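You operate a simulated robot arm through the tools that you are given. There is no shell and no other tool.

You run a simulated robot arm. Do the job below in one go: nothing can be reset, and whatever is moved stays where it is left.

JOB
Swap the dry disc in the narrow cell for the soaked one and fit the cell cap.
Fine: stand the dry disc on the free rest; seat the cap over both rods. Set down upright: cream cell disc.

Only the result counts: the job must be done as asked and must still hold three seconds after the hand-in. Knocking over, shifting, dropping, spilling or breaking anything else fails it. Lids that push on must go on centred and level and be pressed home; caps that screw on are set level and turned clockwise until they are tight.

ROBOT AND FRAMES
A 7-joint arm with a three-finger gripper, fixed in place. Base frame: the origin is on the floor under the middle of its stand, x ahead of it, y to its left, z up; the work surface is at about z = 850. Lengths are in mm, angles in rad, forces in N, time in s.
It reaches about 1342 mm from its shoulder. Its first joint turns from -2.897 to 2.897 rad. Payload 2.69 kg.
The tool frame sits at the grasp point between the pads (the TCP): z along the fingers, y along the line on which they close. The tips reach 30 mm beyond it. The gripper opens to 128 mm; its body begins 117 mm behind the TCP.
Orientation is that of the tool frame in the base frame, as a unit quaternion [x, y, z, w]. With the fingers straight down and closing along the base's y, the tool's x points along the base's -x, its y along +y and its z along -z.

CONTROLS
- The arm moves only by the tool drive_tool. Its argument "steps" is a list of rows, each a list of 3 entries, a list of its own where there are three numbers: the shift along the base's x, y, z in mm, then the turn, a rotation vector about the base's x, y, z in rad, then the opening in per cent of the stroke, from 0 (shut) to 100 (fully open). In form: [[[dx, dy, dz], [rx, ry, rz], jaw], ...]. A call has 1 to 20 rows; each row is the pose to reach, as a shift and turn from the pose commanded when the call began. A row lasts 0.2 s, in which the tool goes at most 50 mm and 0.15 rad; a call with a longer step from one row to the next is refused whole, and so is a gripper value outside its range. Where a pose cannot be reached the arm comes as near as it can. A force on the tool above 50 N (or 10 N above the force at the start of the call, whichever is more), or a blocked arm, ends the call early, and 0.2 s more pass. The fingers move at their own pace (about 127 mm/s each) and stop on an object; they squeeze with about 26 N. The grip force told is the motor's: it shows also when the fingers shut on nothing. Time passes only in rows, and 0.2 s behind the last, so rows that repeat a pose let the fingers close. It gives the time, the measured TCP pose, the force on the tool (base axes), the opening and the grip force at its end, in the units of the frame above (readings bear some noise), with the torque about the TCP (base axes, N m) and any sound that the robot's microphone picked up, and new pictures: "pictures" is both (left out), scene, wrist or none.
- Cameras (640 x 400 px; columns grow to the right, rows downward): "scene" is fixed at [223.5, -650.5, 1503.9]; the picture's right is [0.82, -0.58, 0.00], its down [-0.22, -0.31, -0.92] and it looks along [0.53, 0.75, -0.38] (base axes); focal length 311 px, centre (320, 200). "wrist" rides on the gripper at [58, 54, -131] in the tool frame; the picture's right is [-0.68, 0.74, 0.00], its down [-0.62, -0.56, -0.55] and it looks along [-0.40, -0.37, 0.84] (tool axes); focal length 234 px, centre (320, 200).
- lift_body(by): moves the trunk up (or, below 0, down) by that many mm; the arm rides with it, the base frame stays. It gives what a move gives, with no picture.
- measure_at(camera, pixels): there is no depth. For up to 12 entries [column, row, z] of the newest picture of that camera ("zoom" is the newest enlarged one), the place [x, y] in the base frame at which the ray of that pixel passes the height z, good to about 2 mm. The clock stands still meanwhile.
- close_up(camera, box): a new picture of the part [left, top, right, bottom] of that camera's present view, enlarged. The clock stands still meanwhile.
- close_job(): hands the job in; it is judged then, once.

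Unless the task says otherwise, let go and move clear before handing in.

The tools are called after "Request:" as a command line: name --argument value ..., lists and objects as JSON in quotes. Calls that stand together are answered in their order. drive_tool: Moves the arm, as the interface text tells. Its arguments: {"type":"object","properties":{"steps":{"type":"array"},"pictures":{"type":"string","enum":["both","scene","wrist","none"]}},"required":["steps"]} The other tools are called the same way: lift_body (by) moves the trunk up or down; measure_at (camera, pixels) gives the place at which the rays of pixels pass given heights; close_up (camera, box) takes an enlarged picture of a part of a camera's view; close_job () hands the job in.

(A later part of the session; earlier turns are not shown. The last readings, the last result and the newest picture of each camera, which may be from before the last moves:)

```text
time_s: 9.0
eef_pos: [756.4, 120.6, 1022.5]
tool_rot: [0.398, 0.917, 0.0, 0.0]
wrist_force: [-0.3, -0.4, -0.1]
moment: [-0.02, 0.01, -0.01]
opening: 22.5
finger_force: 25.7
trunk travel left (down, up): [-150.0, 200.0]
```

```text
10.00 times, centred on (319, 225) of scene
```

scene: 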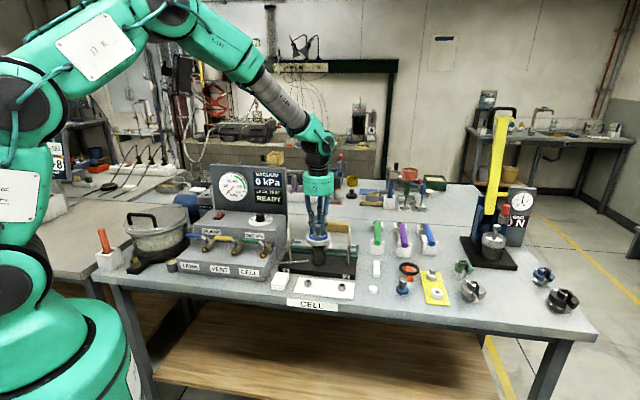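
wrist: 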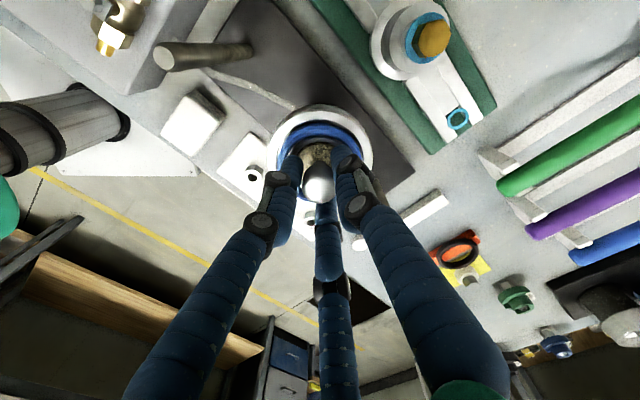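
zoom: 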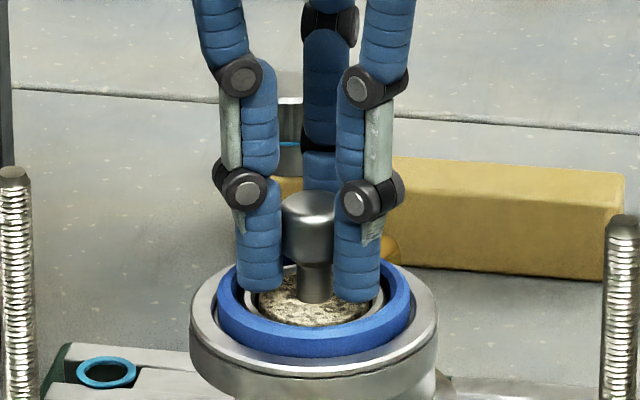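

Gripped at 22.5 mm with negligible side force, so this xy is the cell axis for later use. Now lift straight up, gently at first.

Request:
drive_tool --steps '[[[0, 0, 3], [0, 0, 0], 0], [[0, 0, 8], [0, 0, 0], 0], [[0, 0, 15], [0, 0, 0], 0], [[0, 0, 30], [0, 0, 0], 0], [[0, 0, 50], [0, 0, 0], 0], [[0, 0, 70], [0, 0, 0], 0], [[0, 0, 70], [0, 0, 0], 0]]'

Request:
close_up --camera "scene" --box '[284, 180, 364, 245]'

Request:
close_up --camera "wrist" --box '[250, 80, 390, 220]'

```text
time_s: 10.6
eef_pos: [757.1, 122.7, 1093.5]
tool_rot: [0.398, 0.917, 0.0, 0.001]
wrist_force: [-0.1, 0.2, -1.0]
moment: [0.04, -0.02, 0.05]
opening: 22.8
finger_force: 26.2
trunk travel left (down, up): [-150.0, 200.0]
```

scene: 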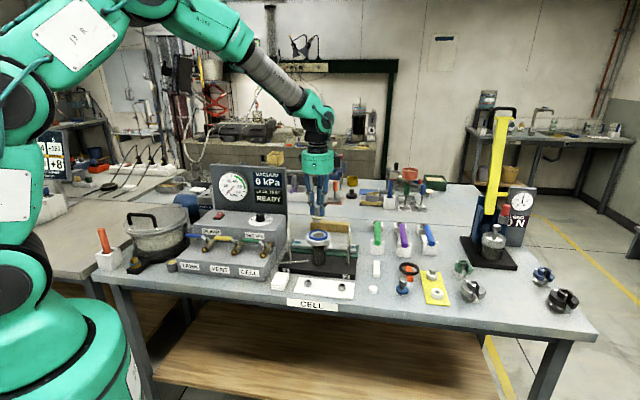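
wrist: 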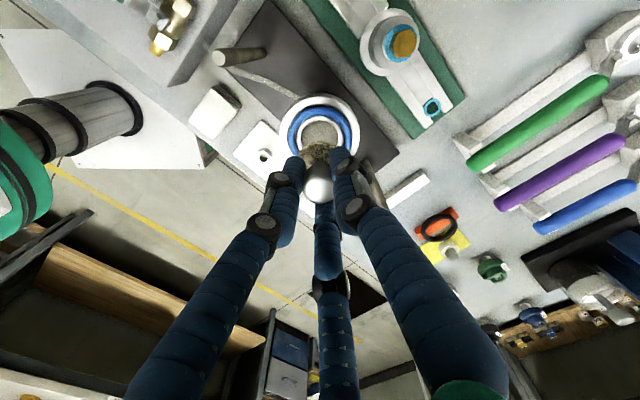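

```text
6.15 times, centred on (324, 212) of scene
```

zoom: 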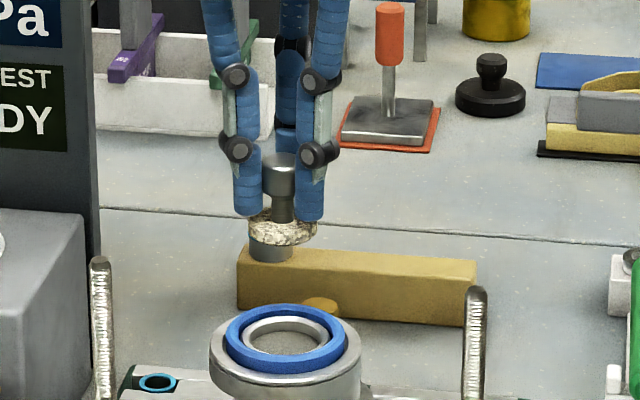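

```text
2.86 times, centred on (320, 150) of wrist
```

zoom: 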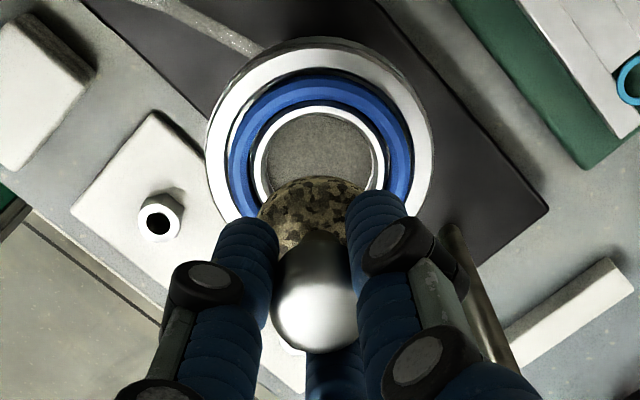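

The cream disc is out, hanging level, and the bore shows an empty floor. The free puck's top centre is near scene (373.2,288.2), about (833,−84) at z≈860. I'll carry the disc there at height.

Request:
drive_tool --steps '[[[0, 0, 20], [0, 0, 0], 0], [[12, -33, 20], [0, 0, 0], 0], [[27, -73, 20], [0, 0, 0], 0], [[42, -113, 20], [0, 0, 0], 0], [[57, -153, 20], [0, 0, 0], 0], [[70, -190, 20], [0, 0, 0], 0], [[76, -205, 10], [0, 0, 0], 0], [[76, -205, 0], [0, 0, 0], 0], [[76, -205, 0], [0, 0, 0], 0]]'

Request:
close_up --camera "wrist" --box '[250, 80, 390, 220]'

Request:
measure_at --camera "scene" --pixels '[[373.2, 288.2, 860], [373.2, 288.2, 862]]'

```text
time_s: 12.6
eef_pos: [831.9, -84.7, 1093.0]
tool_rot: [0.398, 0.917, 0.0, 0.0]
wrist_force: [-0.9, -0.4, -1.1]
moment: [0.01, 0.01, -0.02]
opening: 22.3
finger_force: 26.1
trunk travel left (down, up): [-150.0, 200.0]
```

scene: 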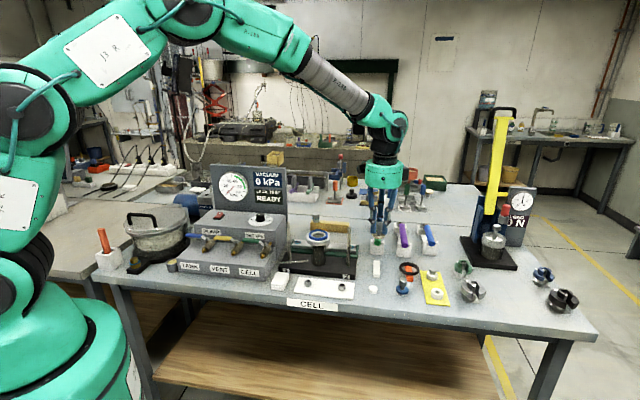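
wrist: 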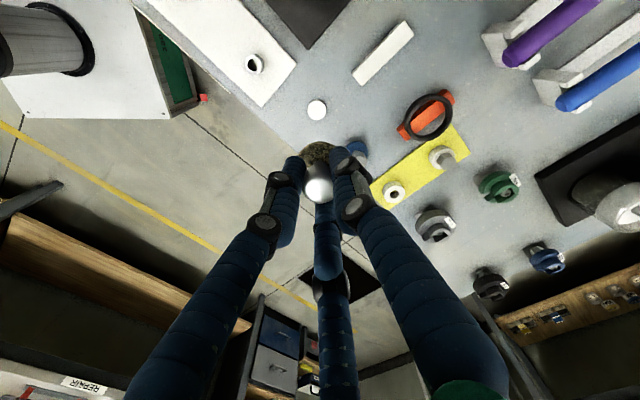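

```text
2.86 times, centred on (320, 150) of wrist
```

zoom: 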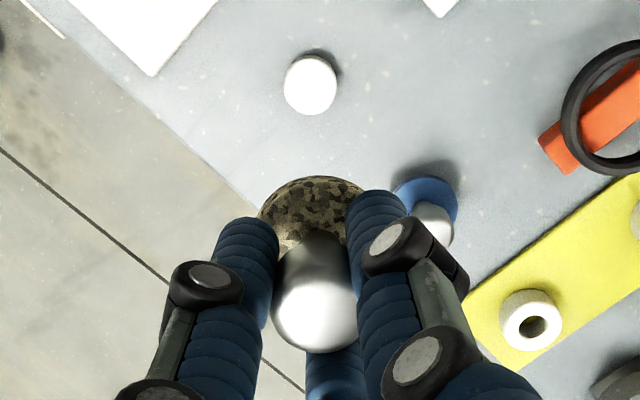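

```text
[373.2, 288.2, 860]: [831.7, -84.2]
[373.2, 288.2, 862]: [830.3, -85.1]
```

The puck shows at wrist px (316.5,110) while the tool axis at its height projects to about (319.6,110.3), so I'm a few mm too far in +x. I'll measure both.

Request:
measure_at --camera "zoom" --pixels '[[310, 84, 860], [284, 84, 860], [337, 84, 860], [310, 57, 860], [310, 114, 860], [319, 86.4, 860], [425, 195, 875], [432, 222, 905]]'

Request:
measure_at --camera "wrist" --pixels '[[319.6, 110.3, 860], [316.5, 110.1, 860]]'

```text
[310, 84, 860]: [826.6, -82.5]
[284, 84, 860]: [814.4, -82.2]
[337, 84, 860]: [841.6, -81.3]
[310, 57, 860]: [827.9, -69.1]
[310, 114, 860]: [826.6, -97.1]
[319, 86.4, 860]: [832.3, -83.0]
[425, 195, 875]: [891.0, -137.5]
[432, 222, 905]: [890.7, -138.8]
```

```text
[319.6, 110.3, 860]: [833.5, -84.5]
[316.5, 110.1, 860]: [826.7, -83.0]
```

Puck centre is (828,−83), tool axis about (833,−84.3). I'll shift (−5,+1.2) and descend to about 35 mm above it, then re-check.

Request:
drive_tool --steps '[[[-5, 1.2, 0], [0, 0, 0], 0], [[-5, 1.2, -45], [0, 0, 0], 0], [[-5, 1.2, -90], [0, 0, 0], 0], [[-5, 1.2, -130], [0, 0, 0], 0], [[-5, 1.2, -150], [0, 0, 0], 0], [[-5, 1.2, -150], [0, 0, 0], 0]]'

Request:
close_up --camera "wrist" --box '[260, 90, 380, 200]'

Request:
close_up --camera "scene" --box '[350, 240, 420, 300]'

```text
time_s: 14.0
eef_pos: [829.6, -81.6, 943.3]
tool_rot: [0.398, 0.918, -0.001, 0.0]
wrist_force: [0.8, 0.6, -1.2]
moment: [0.0, 0.07, 0.0]
opening: 22.7
finger_force: 26.0
trunk travel left (down, up): [-150.0, 200.0]
```

scene: 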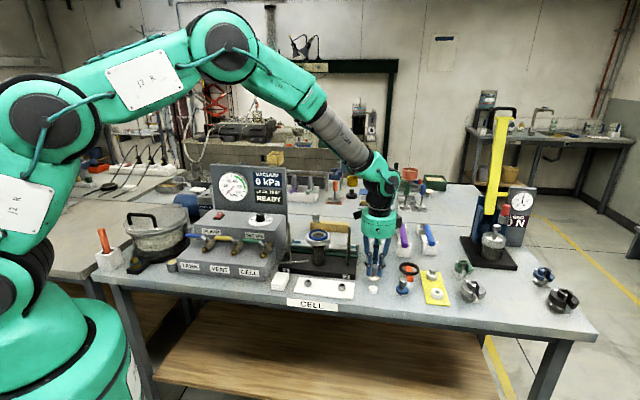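
wrist: 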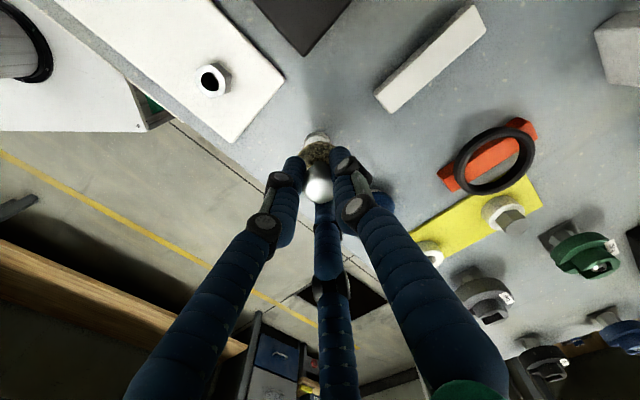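

```text
3.64 times, centred on (320, 145) of wrist
```

zoom: 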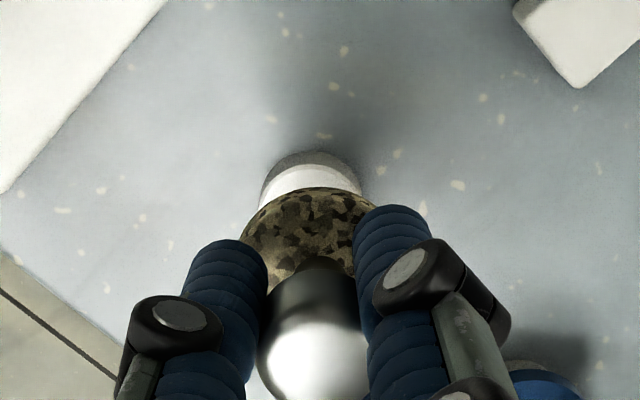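

```text
6.67 times, centred on (385, 270) of scene
```

zoom: 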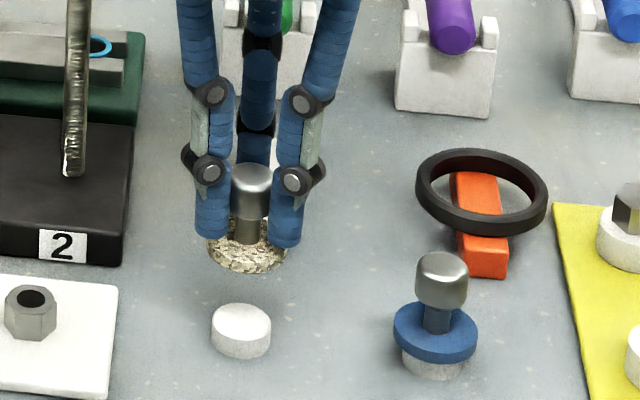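

In the scene zoom the disc sits almost exactly above the puck (247 vs 241, with ~5 px expected lean). I'll check the depth direction with the near edges of puck and disc in the wrist view.

Request:
measure_at --camera "wrist" --pixels '[[317.5, 135.7, 860], [303.2, 140, 860], [331.8, 140, 860], [316.4, 141.4, 904], [316.4, 141.4, 897], [298, 160, 904], [319.4, 191, 943]]'

Request:
close_up --camera "wrist" --box '[290, 120, 350, 160]'

```text
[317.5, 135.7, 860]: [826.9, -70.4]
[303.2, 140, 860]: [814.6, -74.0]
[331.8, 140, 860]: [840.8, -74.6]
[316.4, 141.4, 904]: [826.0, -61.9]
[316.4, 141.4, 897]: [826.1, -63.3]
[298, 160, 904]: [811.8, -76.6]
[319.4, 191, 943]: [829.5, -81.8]
```

```text
10.00 times, centred on (320, 140) of wrist
```

zoom: 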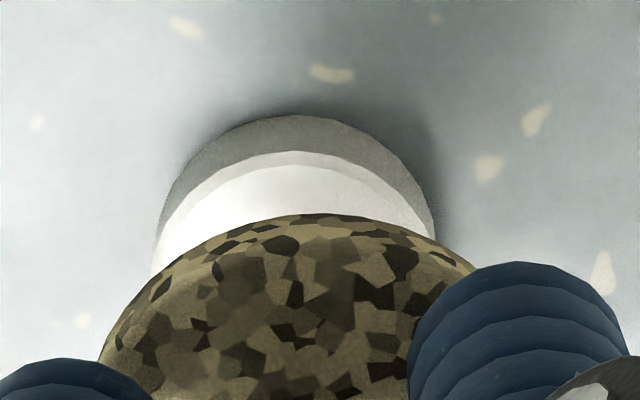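

The puck centre is about (827.7,−84) versus disc about (829.7,−82), so I'll shift (−2,−1.6), then lower until about 5 mm above.

Request:
drive_tool --steps '[[[-2, -1.6, 0], [0, 0, 0], 0], [[-2, -1.6, -15], [0, 0, 0], 0], [[-2, -1.6, -27], [0, 0, 0], 0], [[-2, -1.6, -27], [0, 0, 0], 0]]' --pictures "none"

Request:
close_up --camera "scene" --box '[355, 255, 395, 300]'

Request:
close_up --camera "wrist" --box '[290, 120, 350, 160]'

```text
time_s: 15.0
eef_pos: [826.5, -84.0, 916.6]
tool_rot: [0.398, 0.917, 0.0, 0.0]
wrist_force: [0.0, 0.5, -1.3]
moment: [0.02, 0.03, 0.02]
opening: 22.5
finger_force: 26.1
trunk travel left (down, up): [-150.0, 200.0]
```

```text
8.89 times, centred on (375, 278) of scene
```

zoom: 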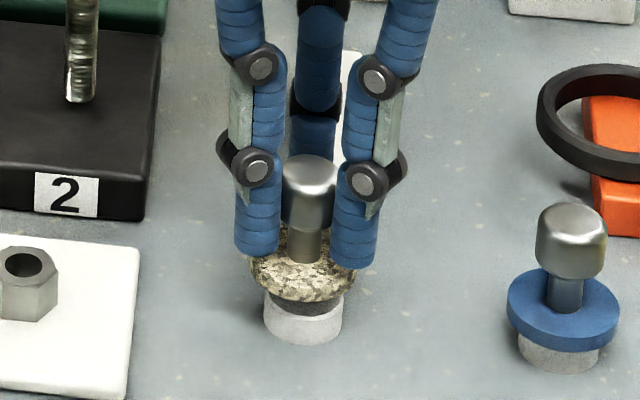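

```text
10.00 times, centred on (320, 140) of wrist
```

zoom: 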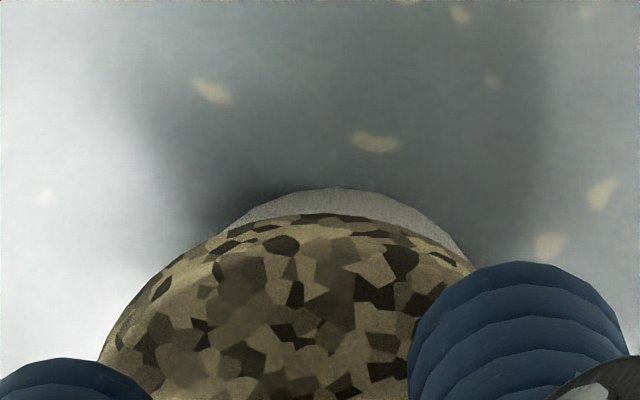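

The scene view shows disc and puck aligned within about 1 mm. I'll check the wrist edges once more.

Request:
measure_at --camera "zoom" --pixels '[[337, 187, 850], [225, 225, 850], [468, 255, 850], [318, 214, 876], [475, 268, 876], [110, 345, 876]]'

```text
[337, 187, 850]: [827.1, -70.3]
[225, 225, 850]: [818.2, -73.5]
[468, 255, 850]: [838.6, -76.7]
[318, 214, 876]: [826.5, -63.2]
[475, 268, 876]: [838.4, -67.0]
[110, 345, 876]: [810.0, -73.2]
```

Puck centre (827.3,−84) and disc centre (826.4,−83.2) agree within about 1 mm. I'll nudge (+0.8,−0.6) and lower in small steps, watching force.

Request:
drive_tool --steps '[[[0.8, -0.6, -2], [0, 0, 0], 0], [[0.8, -0.6, -4], [0, 0, 0], 0], [[0.8, -0.6, -5], [0, 0, 0], 0]]' --pictures "none"

Request:
close_up --camera "scene" --box '[355, 262, 391, 298]'

```text
time_s: 15.8
eef_pos: [827.7, -83.8, 911.2]
tool_rot: [0.397, 0.918, 0.0, 0.0]
wrist_force: [0.4, -0.1, -1.3]
moment: [-0.01, 0.01, 0.01]
opening: 22.7
finger_force: 26.1
trunk travel left (down, up): [-150.0, 200.0]
```

```text
11.11 times, centred on (373, 280) of scene
```

zoom: 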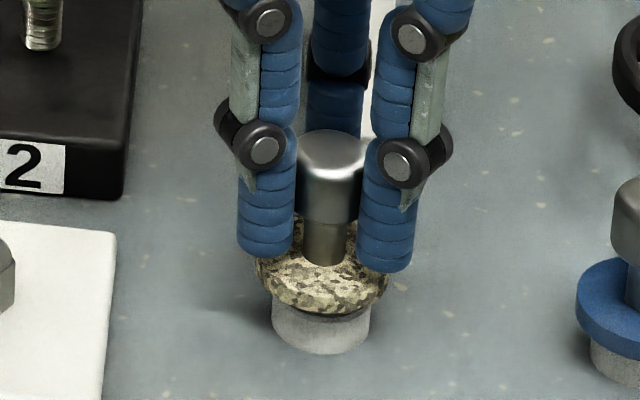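

There's still a thin dark gap under the disc and no contact force. I'll lower 2 mm more in small steps.

Request:
drive_tool --steps '[[[0, 0, -1], [0, 0, 0], 0], [[0, 0, -2], [0, 0, 0], 0]]' --pictures "none"

Request:
close_up --camera "scene" --box '[355, 262, 391, 298]'

```text
time_s: 16.4
eef_pos: [827.1, -84.1, 908.9]
tool_rot: [0.398, 0.918, 0.001, 0.0]
wrist_force: [0.0, -0.5, 0.3]
moment: [-0.01, 0.03, 0.03]
opening: 22.3
finger_force: 26.0
trunk travel left (down, up): [-150.0, 200.0]
```

```text
11.11 times, centred on (373, 280) of scene
```

zoom: 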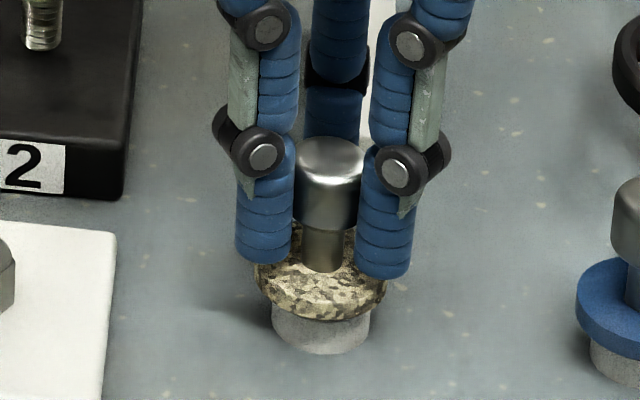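

Force moved from −1.3 to +0.3, so the disc may just be touching. One more half millimetre to confirm.

Request:
drive_tool --steps '[[[0, 0, -0.5], [0, 0, 0], 0], [[0, 0, -0.5], [0, 0, 0], 0]]' --pictures "none"

```text
time_s: 17.0
eef_pos: [826.0, -84.4, 909.0]
tool_rot: [0.398, 0.917, 0.0, 0.0]
wrist_force: [-0.1, -0.3, -0.4]
moment: [0.01, 0.04, -0.01]
opening: 22.7
finger_force: 25.8
trunk travel left (down, up): [-150.0, 200.0]
```

Request:
drive_tool --steps '[[[0, 0, -0.5], [0, 0, 0], 0], [[0, 0, -0.8], [0, 0, 0], 0]]' --pictures "none"

Request:
close_up --camera "scene" --box '[355, 262, 391, 298]'

```text
time_s: 17.6
eef_pos: [826.9, -84.1, 907.9]
tool_rot: [0.397, 0.918, -0.001, 0.0]
wrist_force: [-1.3, -0.7, -0.1]
moment: [-0.01, -0.04, 0.01]
opening: 22.4
finger_force: 25.6
trunk travel left (down, up): [-150.0, 200.0]
```

```text
11.11 times, centred on (373, 280) of scene
```

zoom: 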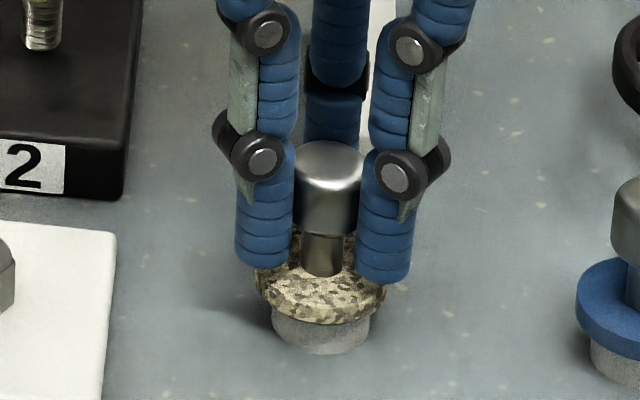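

Visible gap has gone but no clear force yet. I'll continue in sub-millimetre steps until the reading rises.

Request:
drive_tool --steps '[[[0, 0, -0.7], [0, 0, 0], 0], [[0, 0, -0.7], [0, 0, 0], 0]]' --pictures "none"

Request:
drive_tool --steps '[[[0, 0, -0.6], [0, 0, 0], 0], [[0, 0, -0.6], [0, 0, 0], 0]]' --pictures "none"

Request:
close_up --camera "scene" --box '[355, 262, 391, 298]'

```text
time_s: 18.2
eef_pos: [827.7, -84.0, 907.8]
tool_rot: [0.398, 0.918, 0.001, 0.0]
wrist_force: [-0.2, 0.2, -1.2]
moment: [-0.01, -0.01, 0.04]
opening: 22.6
finger_force: 26.2
trunk travel left (down, up): [-150.0, 200.0]
```

```text
time_s: 18.8
eef_pos: [826.5, -84.9, 906.8]
tool_rot: [0.398, 0.917, 0.0, 0.0]
wrist_force: [-0.5, -1.2, 3.5]
moment: [0.02, 0.02, -0.02]
opening: 22.5
finger_force: 25.7
trunk travel left (down, up): [-150.0, 200.0]
```

```text
11.11 times, centred on (373, 280) of scene
```

zoom: 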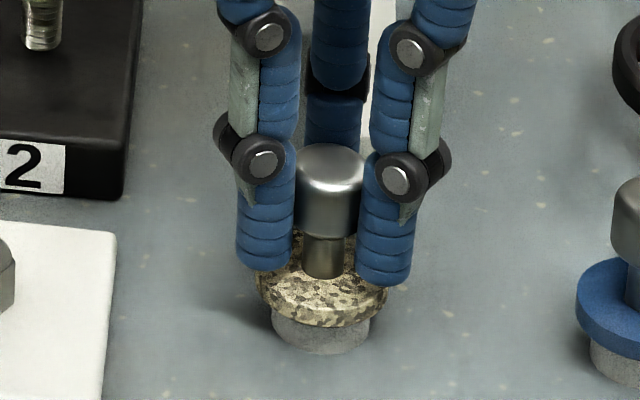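

Contact at 3.5 N, so the disc stands on the rest. I'll open slowly, then wider, and check it stays put.

Request:
drive_tool --steps '[[[0, 0, 0], [0, 0, 0], 19], [[0, 0, 0], [0, 0, 0], 22], [[0, 0, 0], [0, 0, 0], 28], [[0, 0, 0], [0, 0, 0], 36], [[0, 0, 0], [0, 0, 0], 40]]'

Request:
close_up --camera "scene" --box '[355, 262, 391, 298]'

Request:
close_up --camera "wrist" --box '[270, 110, 370, 220]'

```text
time_s: 20.0
eef_pos: [826.4, -84.9, 906.2]
tool_rot: [0.398, 0.917, 0.0, 0.0]
wrist_force: [0.7, -0.4, 1.1]
moment: [-0.01, -0.02, 0.0]
opening: 51.3
finger_force: 0.1
trunk travel left (down, up): [-150.0, 200.0]
```

scene: 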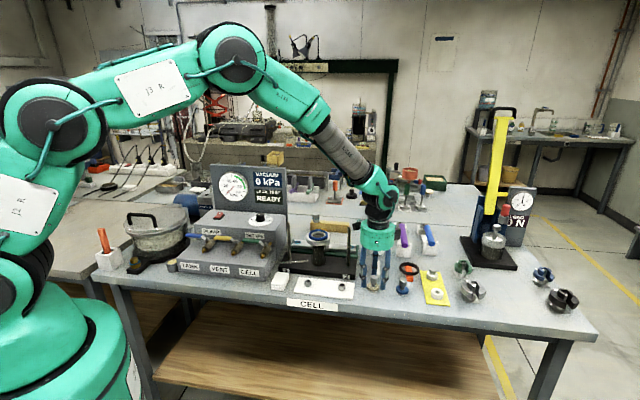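
wrist: 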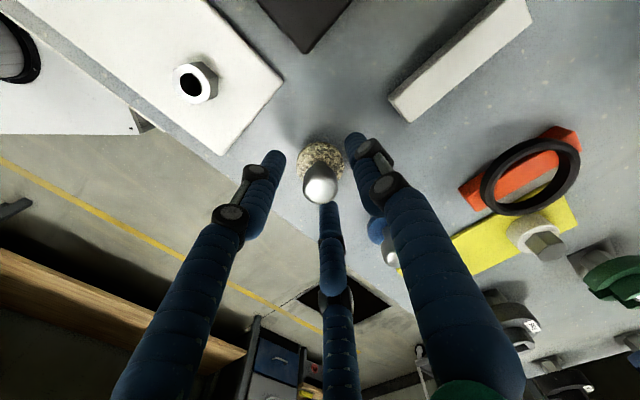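

```text
11.11 times, centred on (373, 280) of scene
```

zoom: 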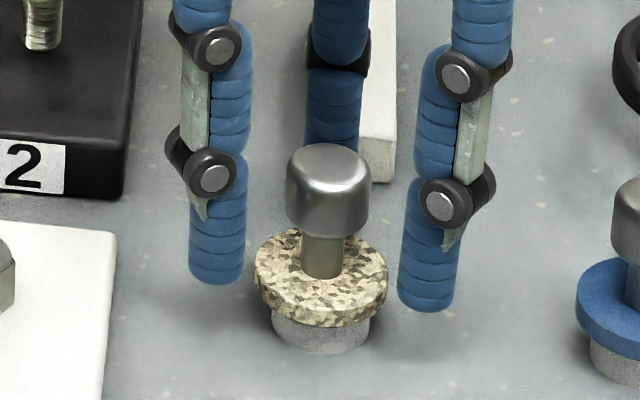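

```text
3.64 times, centred on (320, 165) of wrist
```

zoom: 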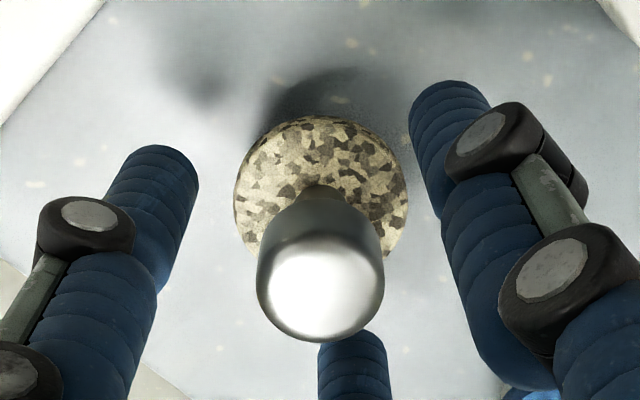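

The cream disc stands upright and centred on the rest. I'll rise straight up 95 mm, then move over the blue disc near (891,−138).

Request:
drive_tool --steps '[[[0, 0, 10], [0, 0, 0], 40], [[0, 0, 30], [0, 0, 0], 40], [[0, 0, 70], [0, 0, 0], 45], [[0, 0, 95], [0, 0, 0], 45], [[32, -27, 95], [0, 0, 0], 45], [[64, -54, 95], [0, 0, 0], 45], [[64, -54, 95], [0, 0, 0], 45]]'

Request:
close_up --camera "wrist" --box '[260, 80, 380, 190]'

Request:
close_up --camera "scene" --box '[355, 245, 435, 305]'

```text
time_s: 21.6
eef_pos: [891.0, -139.3, 1000.5]
tool_rot: [0.398, 0.917, 0.001, -0.001]
wrist_force: [-0.3, -0.6, -0.1]
moment: [0.06, 0.04, -0.03]
opening: 57.6
finger_force: 0.0
trunk travel left (down, up): [-150.0, 200.0]
```

scene: 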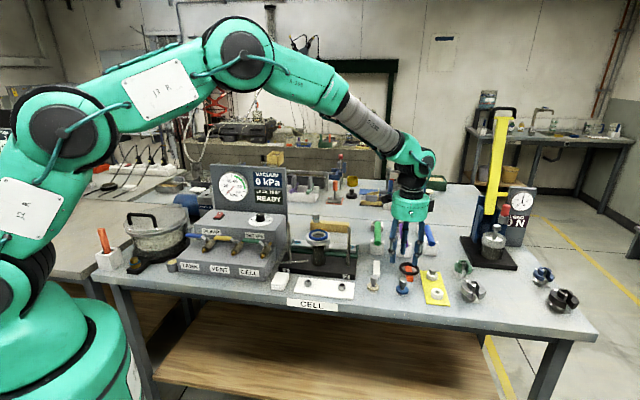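
wrist: 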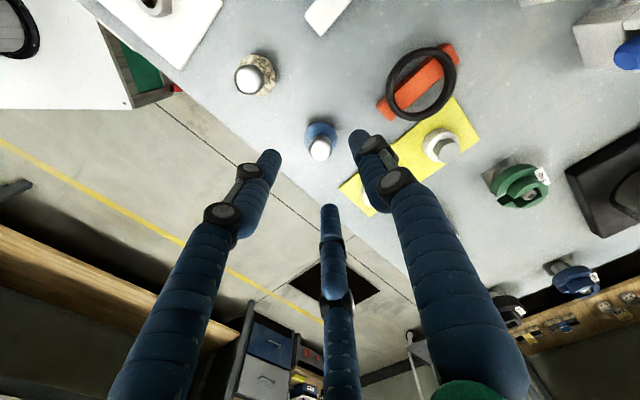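

```text
3.64 times, centred on (320, 135) of wrist
```

zoom: 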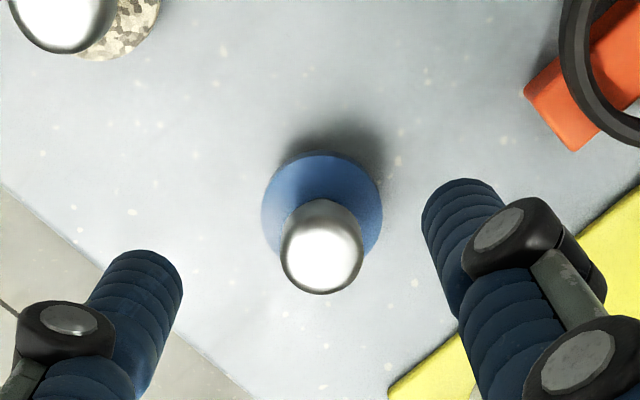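

```text
6.67 times, centred on (395, 275) of scene
```

zoom: 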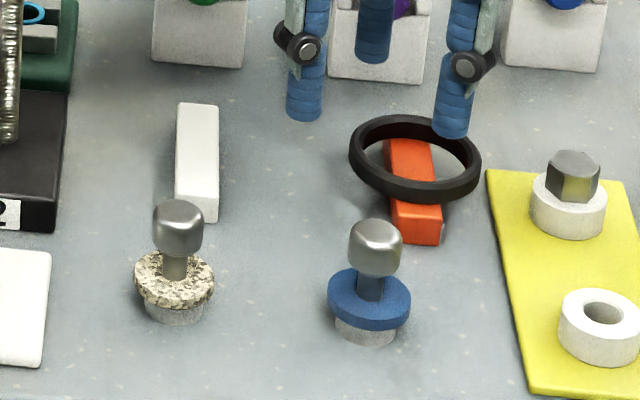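

Both discs now stand alike on their rests. I'll measure the blue disc's knob and flange against the tool axis.

Request:
measure_at --camera "wrist" --pixels '[[320.5, 150, 906], [309.3, 148, 904], [331.8, 148, 904], [320.5, 160.5, 906], [303.8, 136, 868], [337.3, 136, 868], [320.5, 122.1, 868], [319.5, 141.8, 906], [319.5, 139, 906]]'

```text
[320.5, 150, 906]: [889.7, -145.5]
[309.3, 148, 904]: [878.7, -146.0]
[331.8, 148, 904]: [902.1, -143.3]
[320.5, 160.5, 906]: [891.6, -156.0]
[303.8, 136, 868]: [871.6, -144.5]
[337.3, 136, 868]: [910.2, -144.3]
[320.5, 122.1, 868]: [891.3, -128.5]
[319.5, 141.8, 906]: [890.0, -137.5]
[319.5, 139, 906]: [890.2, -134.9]
```

The blue disc's axis is about (890.7,−146.5); the tool is about 8 mm short in y. I'll shift and descend partway.

Request:
drive_tool --steps '[[[0, -8, 0], [0, 0, 0], 45], [[0, -8, -30], [0, 0, 0], 45], [[0, -8, -60], [0, 0, 0], 45], [[0, -8, -70], [0, 0, 0], 45], [[0, -8, -70], [0, 0, 0], 45]]'

Request:
close_up --camera "wrist" --box '[270, 110, 370, 210]'

Request:
close_up --camera "scene" --box '[375, 250, 435, 300]'

```text
time_s: 22.8
eef_pos: [891.1, -146.4, 931.8]
tool_rot: [0.397, 0.918, 0.0, 0.0]
wrist_force: [0.5, 1.1, -0.5]
moment: [-0.06, -0.03, 0.04]
opening: 57.7
finger_force: 0.0
trunk travel left (down, up): [-150.0, 200.0]
```

scene: 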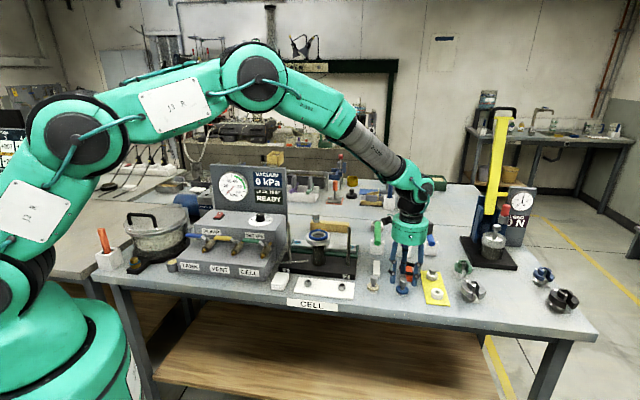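
wrist: 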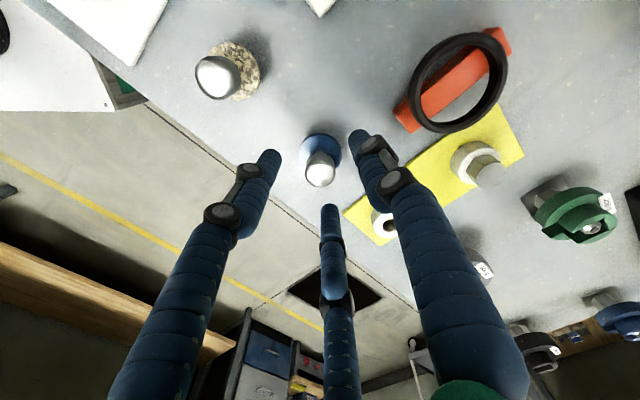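

```text
4.00 times, centred on (320, 160) of wrist
```

zoom: 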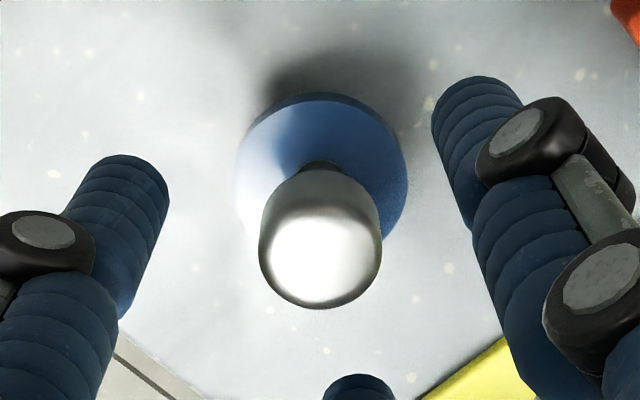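

```text
8.00 times, centred on (405, 275) of scene
```

zoom: 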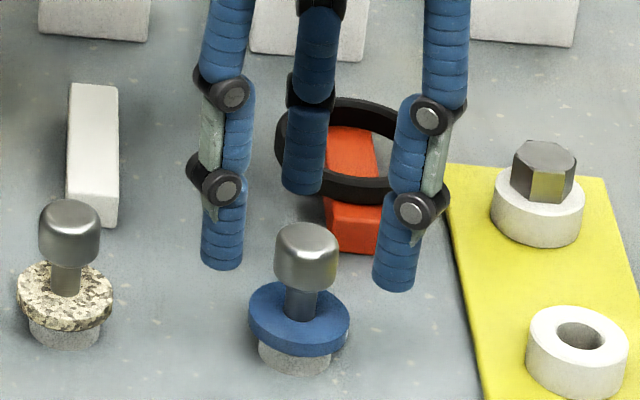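

The blue knob is about (+0.7,−1.2) from the tool axis. I'll correct and lower to the same knob-relative height as used before, then check.

Request:
drive_tool --steps '[[[0.7, -1.2, 0], [0, 0, 0], 45], [[0.7, -1.2, -12], [0, 0, 0], 45], [[0.7, -1.2, -25], [0, 0, 0], 45], [[0.7, -1.2, -25], [0, 0, 0], 28], [[0.7, -1.2, -25], [0, 0, 0], 22], [[0.7, -1.2, -25], [0, 0, 0], 21]]'

Request:
close_up --camera "wrist" --box '[270, 120, 370, 220]'

Request:
close_up --camera "scene" --box '[375, 250, 435, 300]'

```text
time_s: 24.2
eef_pos: [891.7, -145.7, 907.4]
tool_rot: [0.398, 0.917, 0.0, -0.001]
wrist_force: [0.1, 0.4, -0.1]
moment: [0.02, -0.06, 0.04]
opening: 27.0
finger_force: 0.0
trunk travel left (down, up): [-150.0, 200.0]
```

scene: 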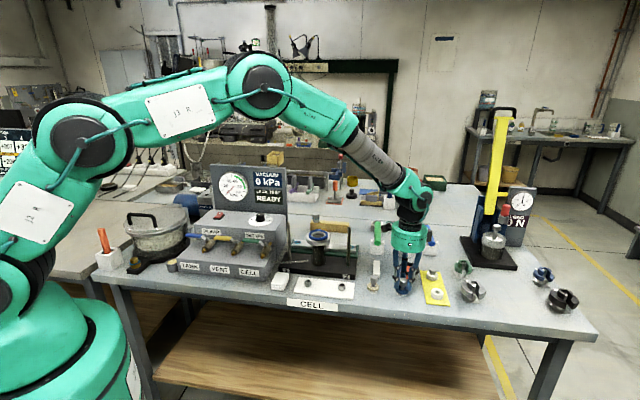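
wrist: 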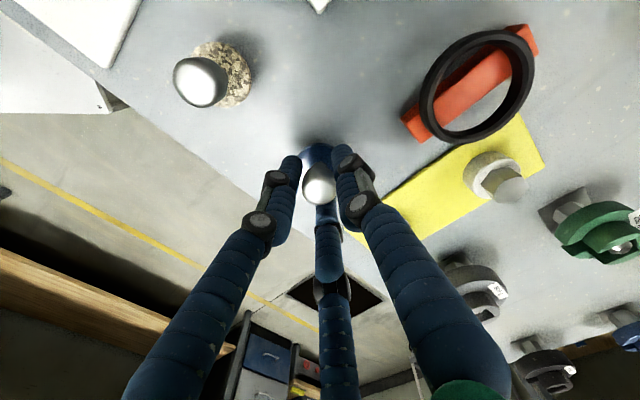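

```text
4.00 times, centred on (320, 170) of wrist
```

zoom: 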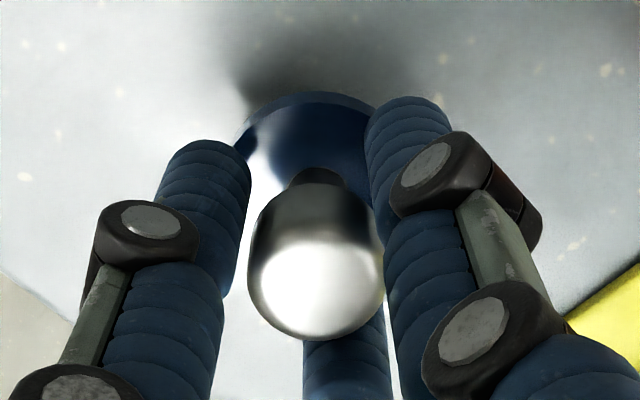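

```text
8.00 times, centred on (405, 275) of scene
```

zoom: 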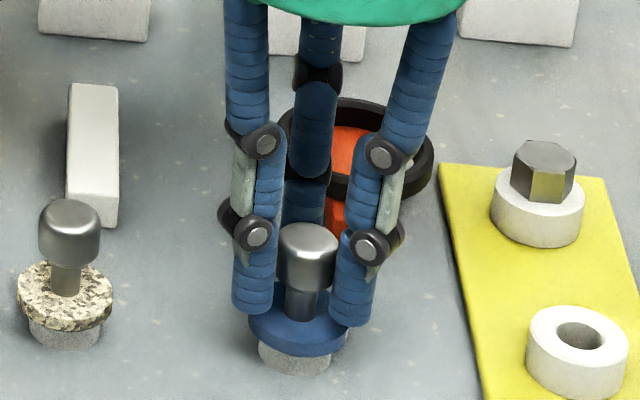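

The knob sits the same as it did in the cell grip, but about 2 mm higher relative to the fingers. I'll raise 2 mm and close on it.

Request:
drive_tool --steps '[[[0, 0, 2], [0, 0, 0], 21], [[0, 0, 2], [0, 0, 0], 14], [[0, 0, 2], [0, 0, 0], 0], [[0, 0, 2], [0, 0, 0], 0]]' --pictures "none"

Request:
close_up --camera "wrist" --box '[270, 120, 370, 220]'

Request:
close_up --camera "scene" --box '[385, 260, 425, 300]'

```text
time_s: 25.2
eef_pos: [891.8, -147.1, 908.3]
tool_rot: [0.398, 0.917, -0.001, 0.0]
wrist_force: [-0.3, 0.0, 0.4]
moment: [0.01, 0.01, -0.02]
opening: 22.1
finger_force: 26.1
trunk travel left (down, up): [-150.0, 200.0]
```

```text
4.00 times, centred on (320, 170) of wrist
```

zoom: 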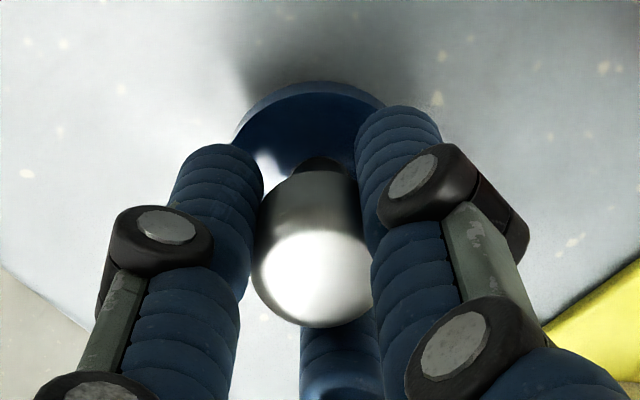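

```text
10.00 times, centred on (405, 280) of scene
```

zoom: 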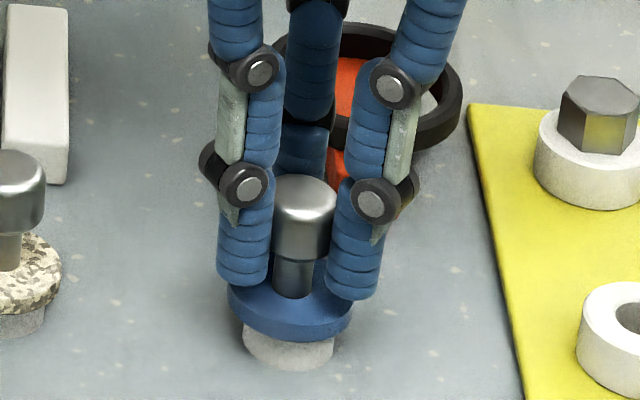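

Gripped at 22.1 mm. Now lift straight up and look at how it hangs.

Request:
drive_tool --steps '[[[0, 0, 3], [0, 0, 0], 0], [[0, 0, 10], [0, 0, 0], 0], [[0, 0, 30], [0, 0, 0], 0], [[0, 0, 70], [0, 0, 0], 0], [[0, 0, 115], [0, 0, 0], 0], [[0, 0, 160], [0, 0, 0], 0], [[0, 0, 195], [0, 0, 0], 0], [[0, 0, 195], [0, 0, 0], 0]]'

Request:
close_up --camera "wrist" --box '[250, 80, 390, 220]'

Request:
close_up --camera "scene" --box '[375, 190, 435, 240]'

```text
time_s: 27.0
eef_pos: [891.7, -149.4, 1104.7]
tool_rot: [0.397, 0.918, 0.0, 0.0]
wrist_force: [-0.1, 0.0, -1.1]
moment: [0.0, -0.04, -0.02]
opening: 22.4
finger_force: 26.9
trunk travel left (down, up): [-150.0, 200.0]
```

scene: 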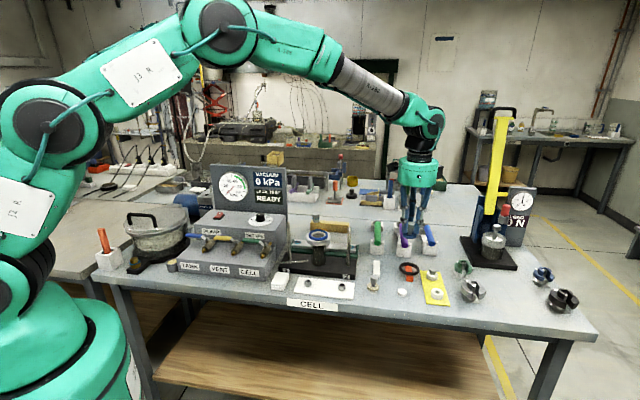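
wrist: 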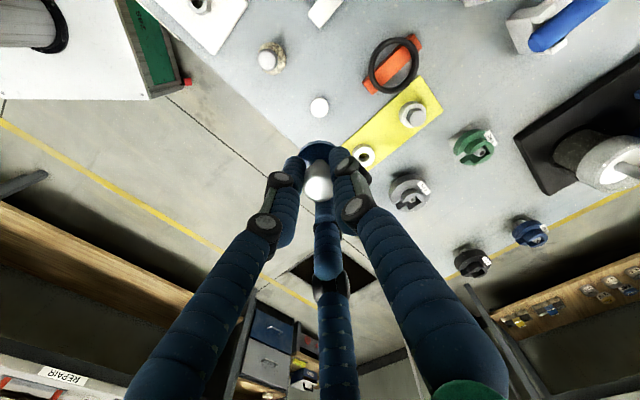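

```text
2.86 times, centred on (320, 150) of wrist
```

zoom: 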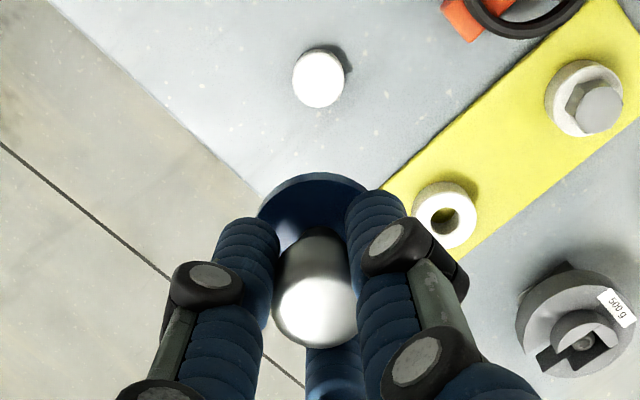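

```text
8.00 times, centred on (405, 215) of scene
```

zoom: 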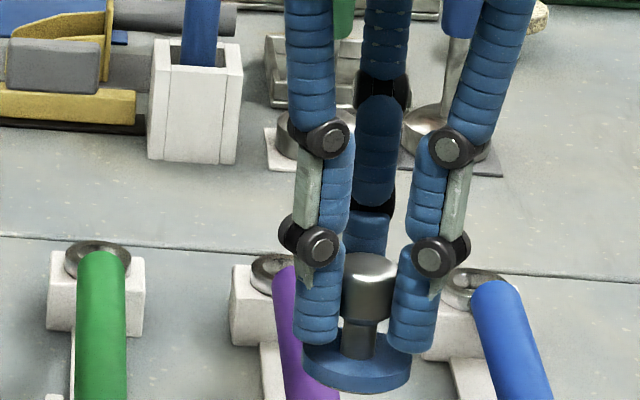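

The blue disc hangs level and sits in the grip the same way the cream one did. I'll carry it back above the cell axis recorded earlier.

Request:
drive_tool --steps '[[[-19, 38, 0], [0, 0, 0], 0], [[-38, 76, 0], [0, 0, 0], 0], [[-57, 114, 0], [0, 0, 0], 0], [[-76, 152, 0], [0, 0, 0], 0], [[-95, 190, 0], [0, 0, 0], 0], [[-114, 228, 0], [0, 0, 0], 0], [[-128, 256, 0], [0, 0, 0], 0], [[-134.5, 269.2, 0], [0, 0, 0], 0], [[-134.5, 269.2, -10], [0, 0, 0], 0], [[-134.5, 269.2, -10], [0, 0, 0], 0]]'

Request:
close_up --camera "wrist" --box '[250, 80, 390, 220]'

Request:
close_up --camera "scene" --box '[284, 185, 364, 250]'

```text
time_s: 29.2
eef_pos: [757.0, 122.2, 1094.6]
tool_rot: [0.399, 0.917, 0.0, 0.0]
wrist_force: [0.5, 0.0, -1.6]
moment: [0.02, 0.02, -0.01]
opening: 22.1
finger_force: 26.0
trunk travel left (down, up): [-150.0, 200.0]
```

scene: 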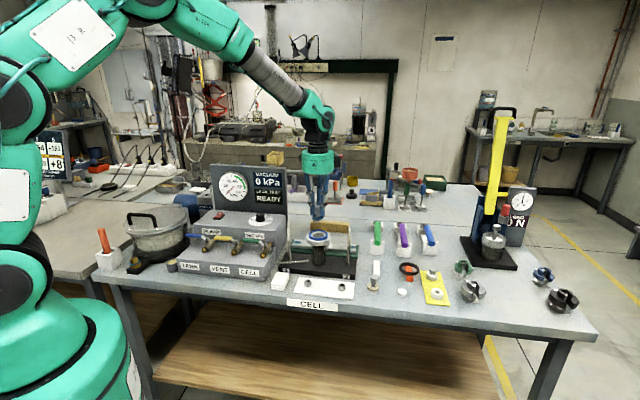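
wrist: 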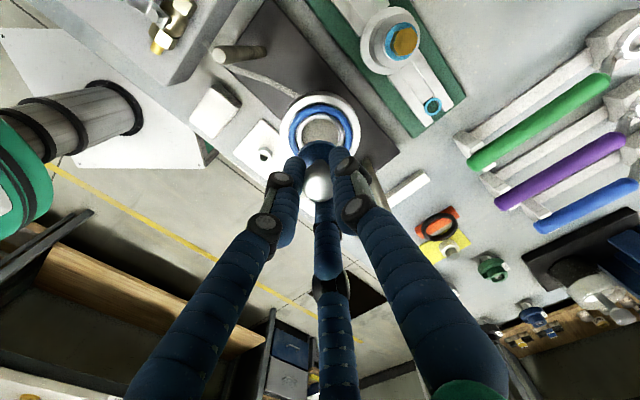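

```text
2.86 times, centred on (320, 150) of wrist
```

zoom: 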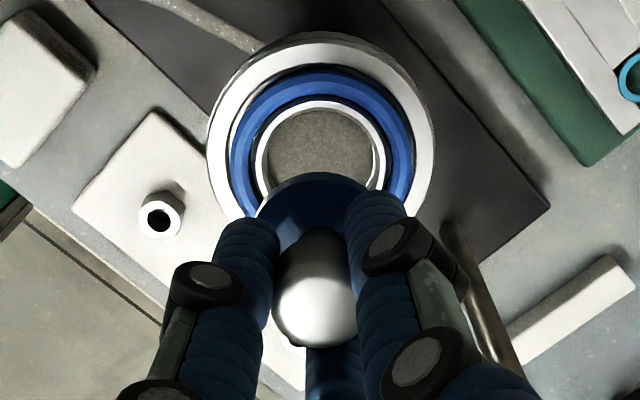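

```text
6.15 times, centred on (324, 218) of scene
```

zoom: 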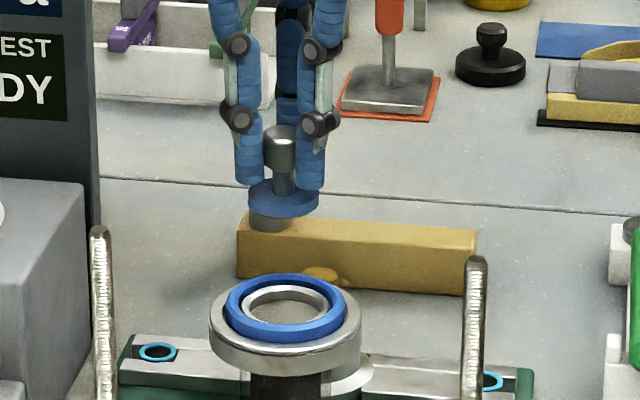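

Compared with the earlier view, the nut and flange are shifted by only about (+0.7,−0.35) px, so I'm within 1 mm. I'll correct (+0.6,+0.3), descend to about 15 mm above the rim and look again.

Request:
drive_tool --steps '[[[0.6, 0.3, -15], [0, 0, 0], 0], [[0.6, 0.3, -30], [0, 0, 0], 0], [[0.6, 0.3, -45], [0, 0, 0], 0], [[0.6, 0.3, -45], [0, 0, 0], 0]]'

Request:
close_up --camera "wrist" --box '[270, 110, 370, 190]'

Request:
close_up --camera "scene" --box '[294, 205, 344, 245]'

```text
time_s: 30.2
eef_pos: [757.8, 123.3, 1048.4]
tool_rot: [0.399, 0.917, 0.0, -0.001]
wrist_force: [-0.4, -1.1, -0.5]
moment: [0.02, 0.0, 0.0]
opening: 22.2
finger_force: 26.3
trunk travel left (down, up): [-150.0, 200.0]
```

scene: 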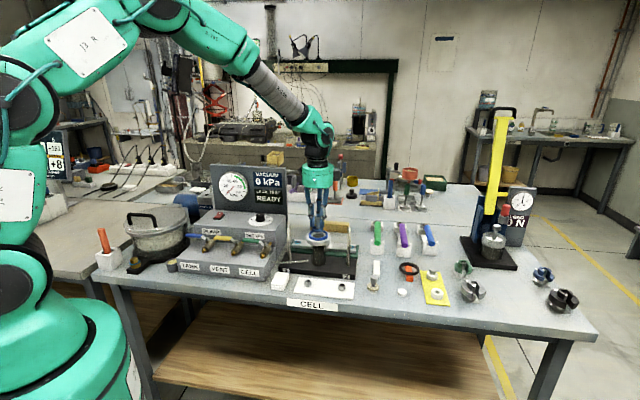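
wrist: 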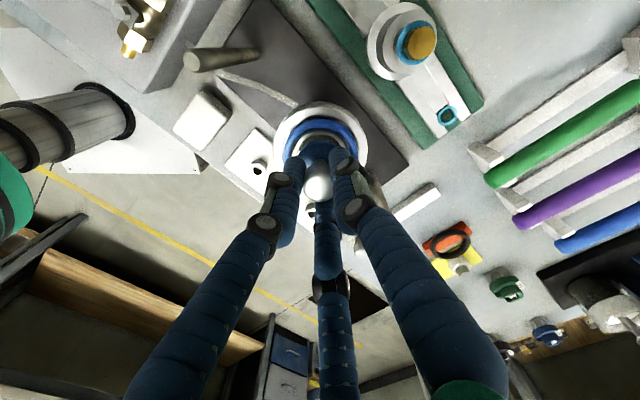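

```text
5.00 times, centred on (320, 150) of wrist
```

zoom: 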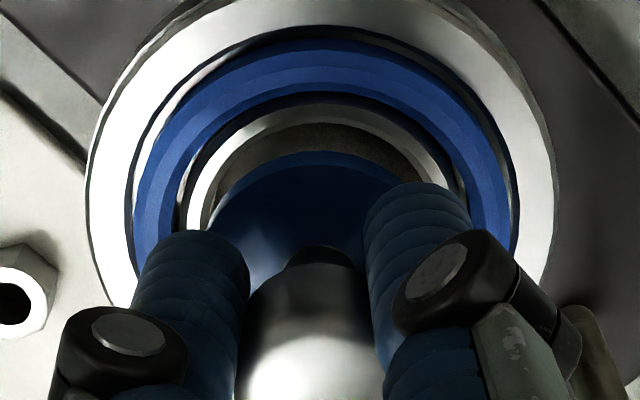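

```text
10.00 times, centred on (319, 225) of scene
```

zoom: 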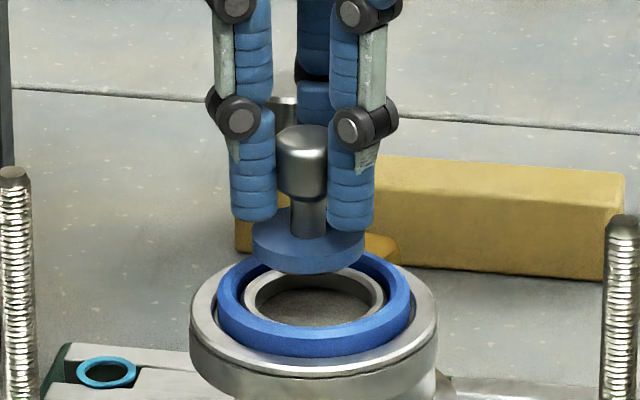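

Scene view: disc stem at x≈308.5 versus bore centre ≈314, and the wrist view shows the bore about 3 mm toward −y of the disc. I'll shift (+0.3,−2.8) and re-check before lowering.

Request:
drive_tool --steps '[[[0.3, -2.8, 0], [0, 0, 0], 0], [[0.3, -2.8, 0], [0, 0, 0], 0]]' --pictures "none"

Request:
close_up --camera "wrist" --box '[270, 110, 370, 190]'

Request:
close_up --camera "scene" --box '[294, 205, 344, 245]'

```text
time_s: 30.8
eef_pos: [757.5, 119.7, 1048.8]
tool_rot: [0.398, 0.917, 0.0, 0.001]
wrist_force: [-0.1, -0.1, -1.0]
moment: [0.0, -0.03, 0.01]
opening: 21.9
finger_force: 25.9
trunk travel left (down, up): [-150.0, 200.0]
```

```text
5.00 times, centred on (320, 150) of wrist
```

zoom: 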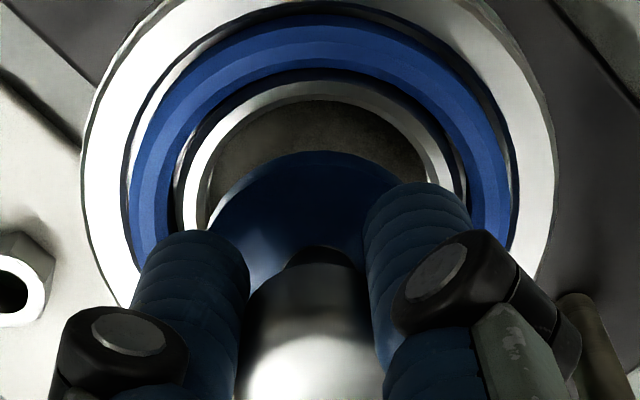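

```text
10.00 times, centred on (319, 225) of scene
```

zoom: 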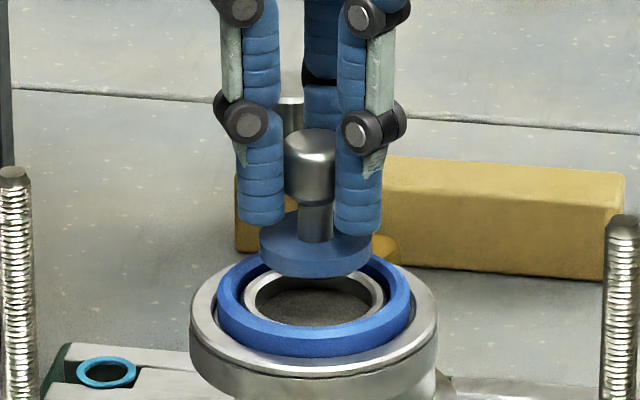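

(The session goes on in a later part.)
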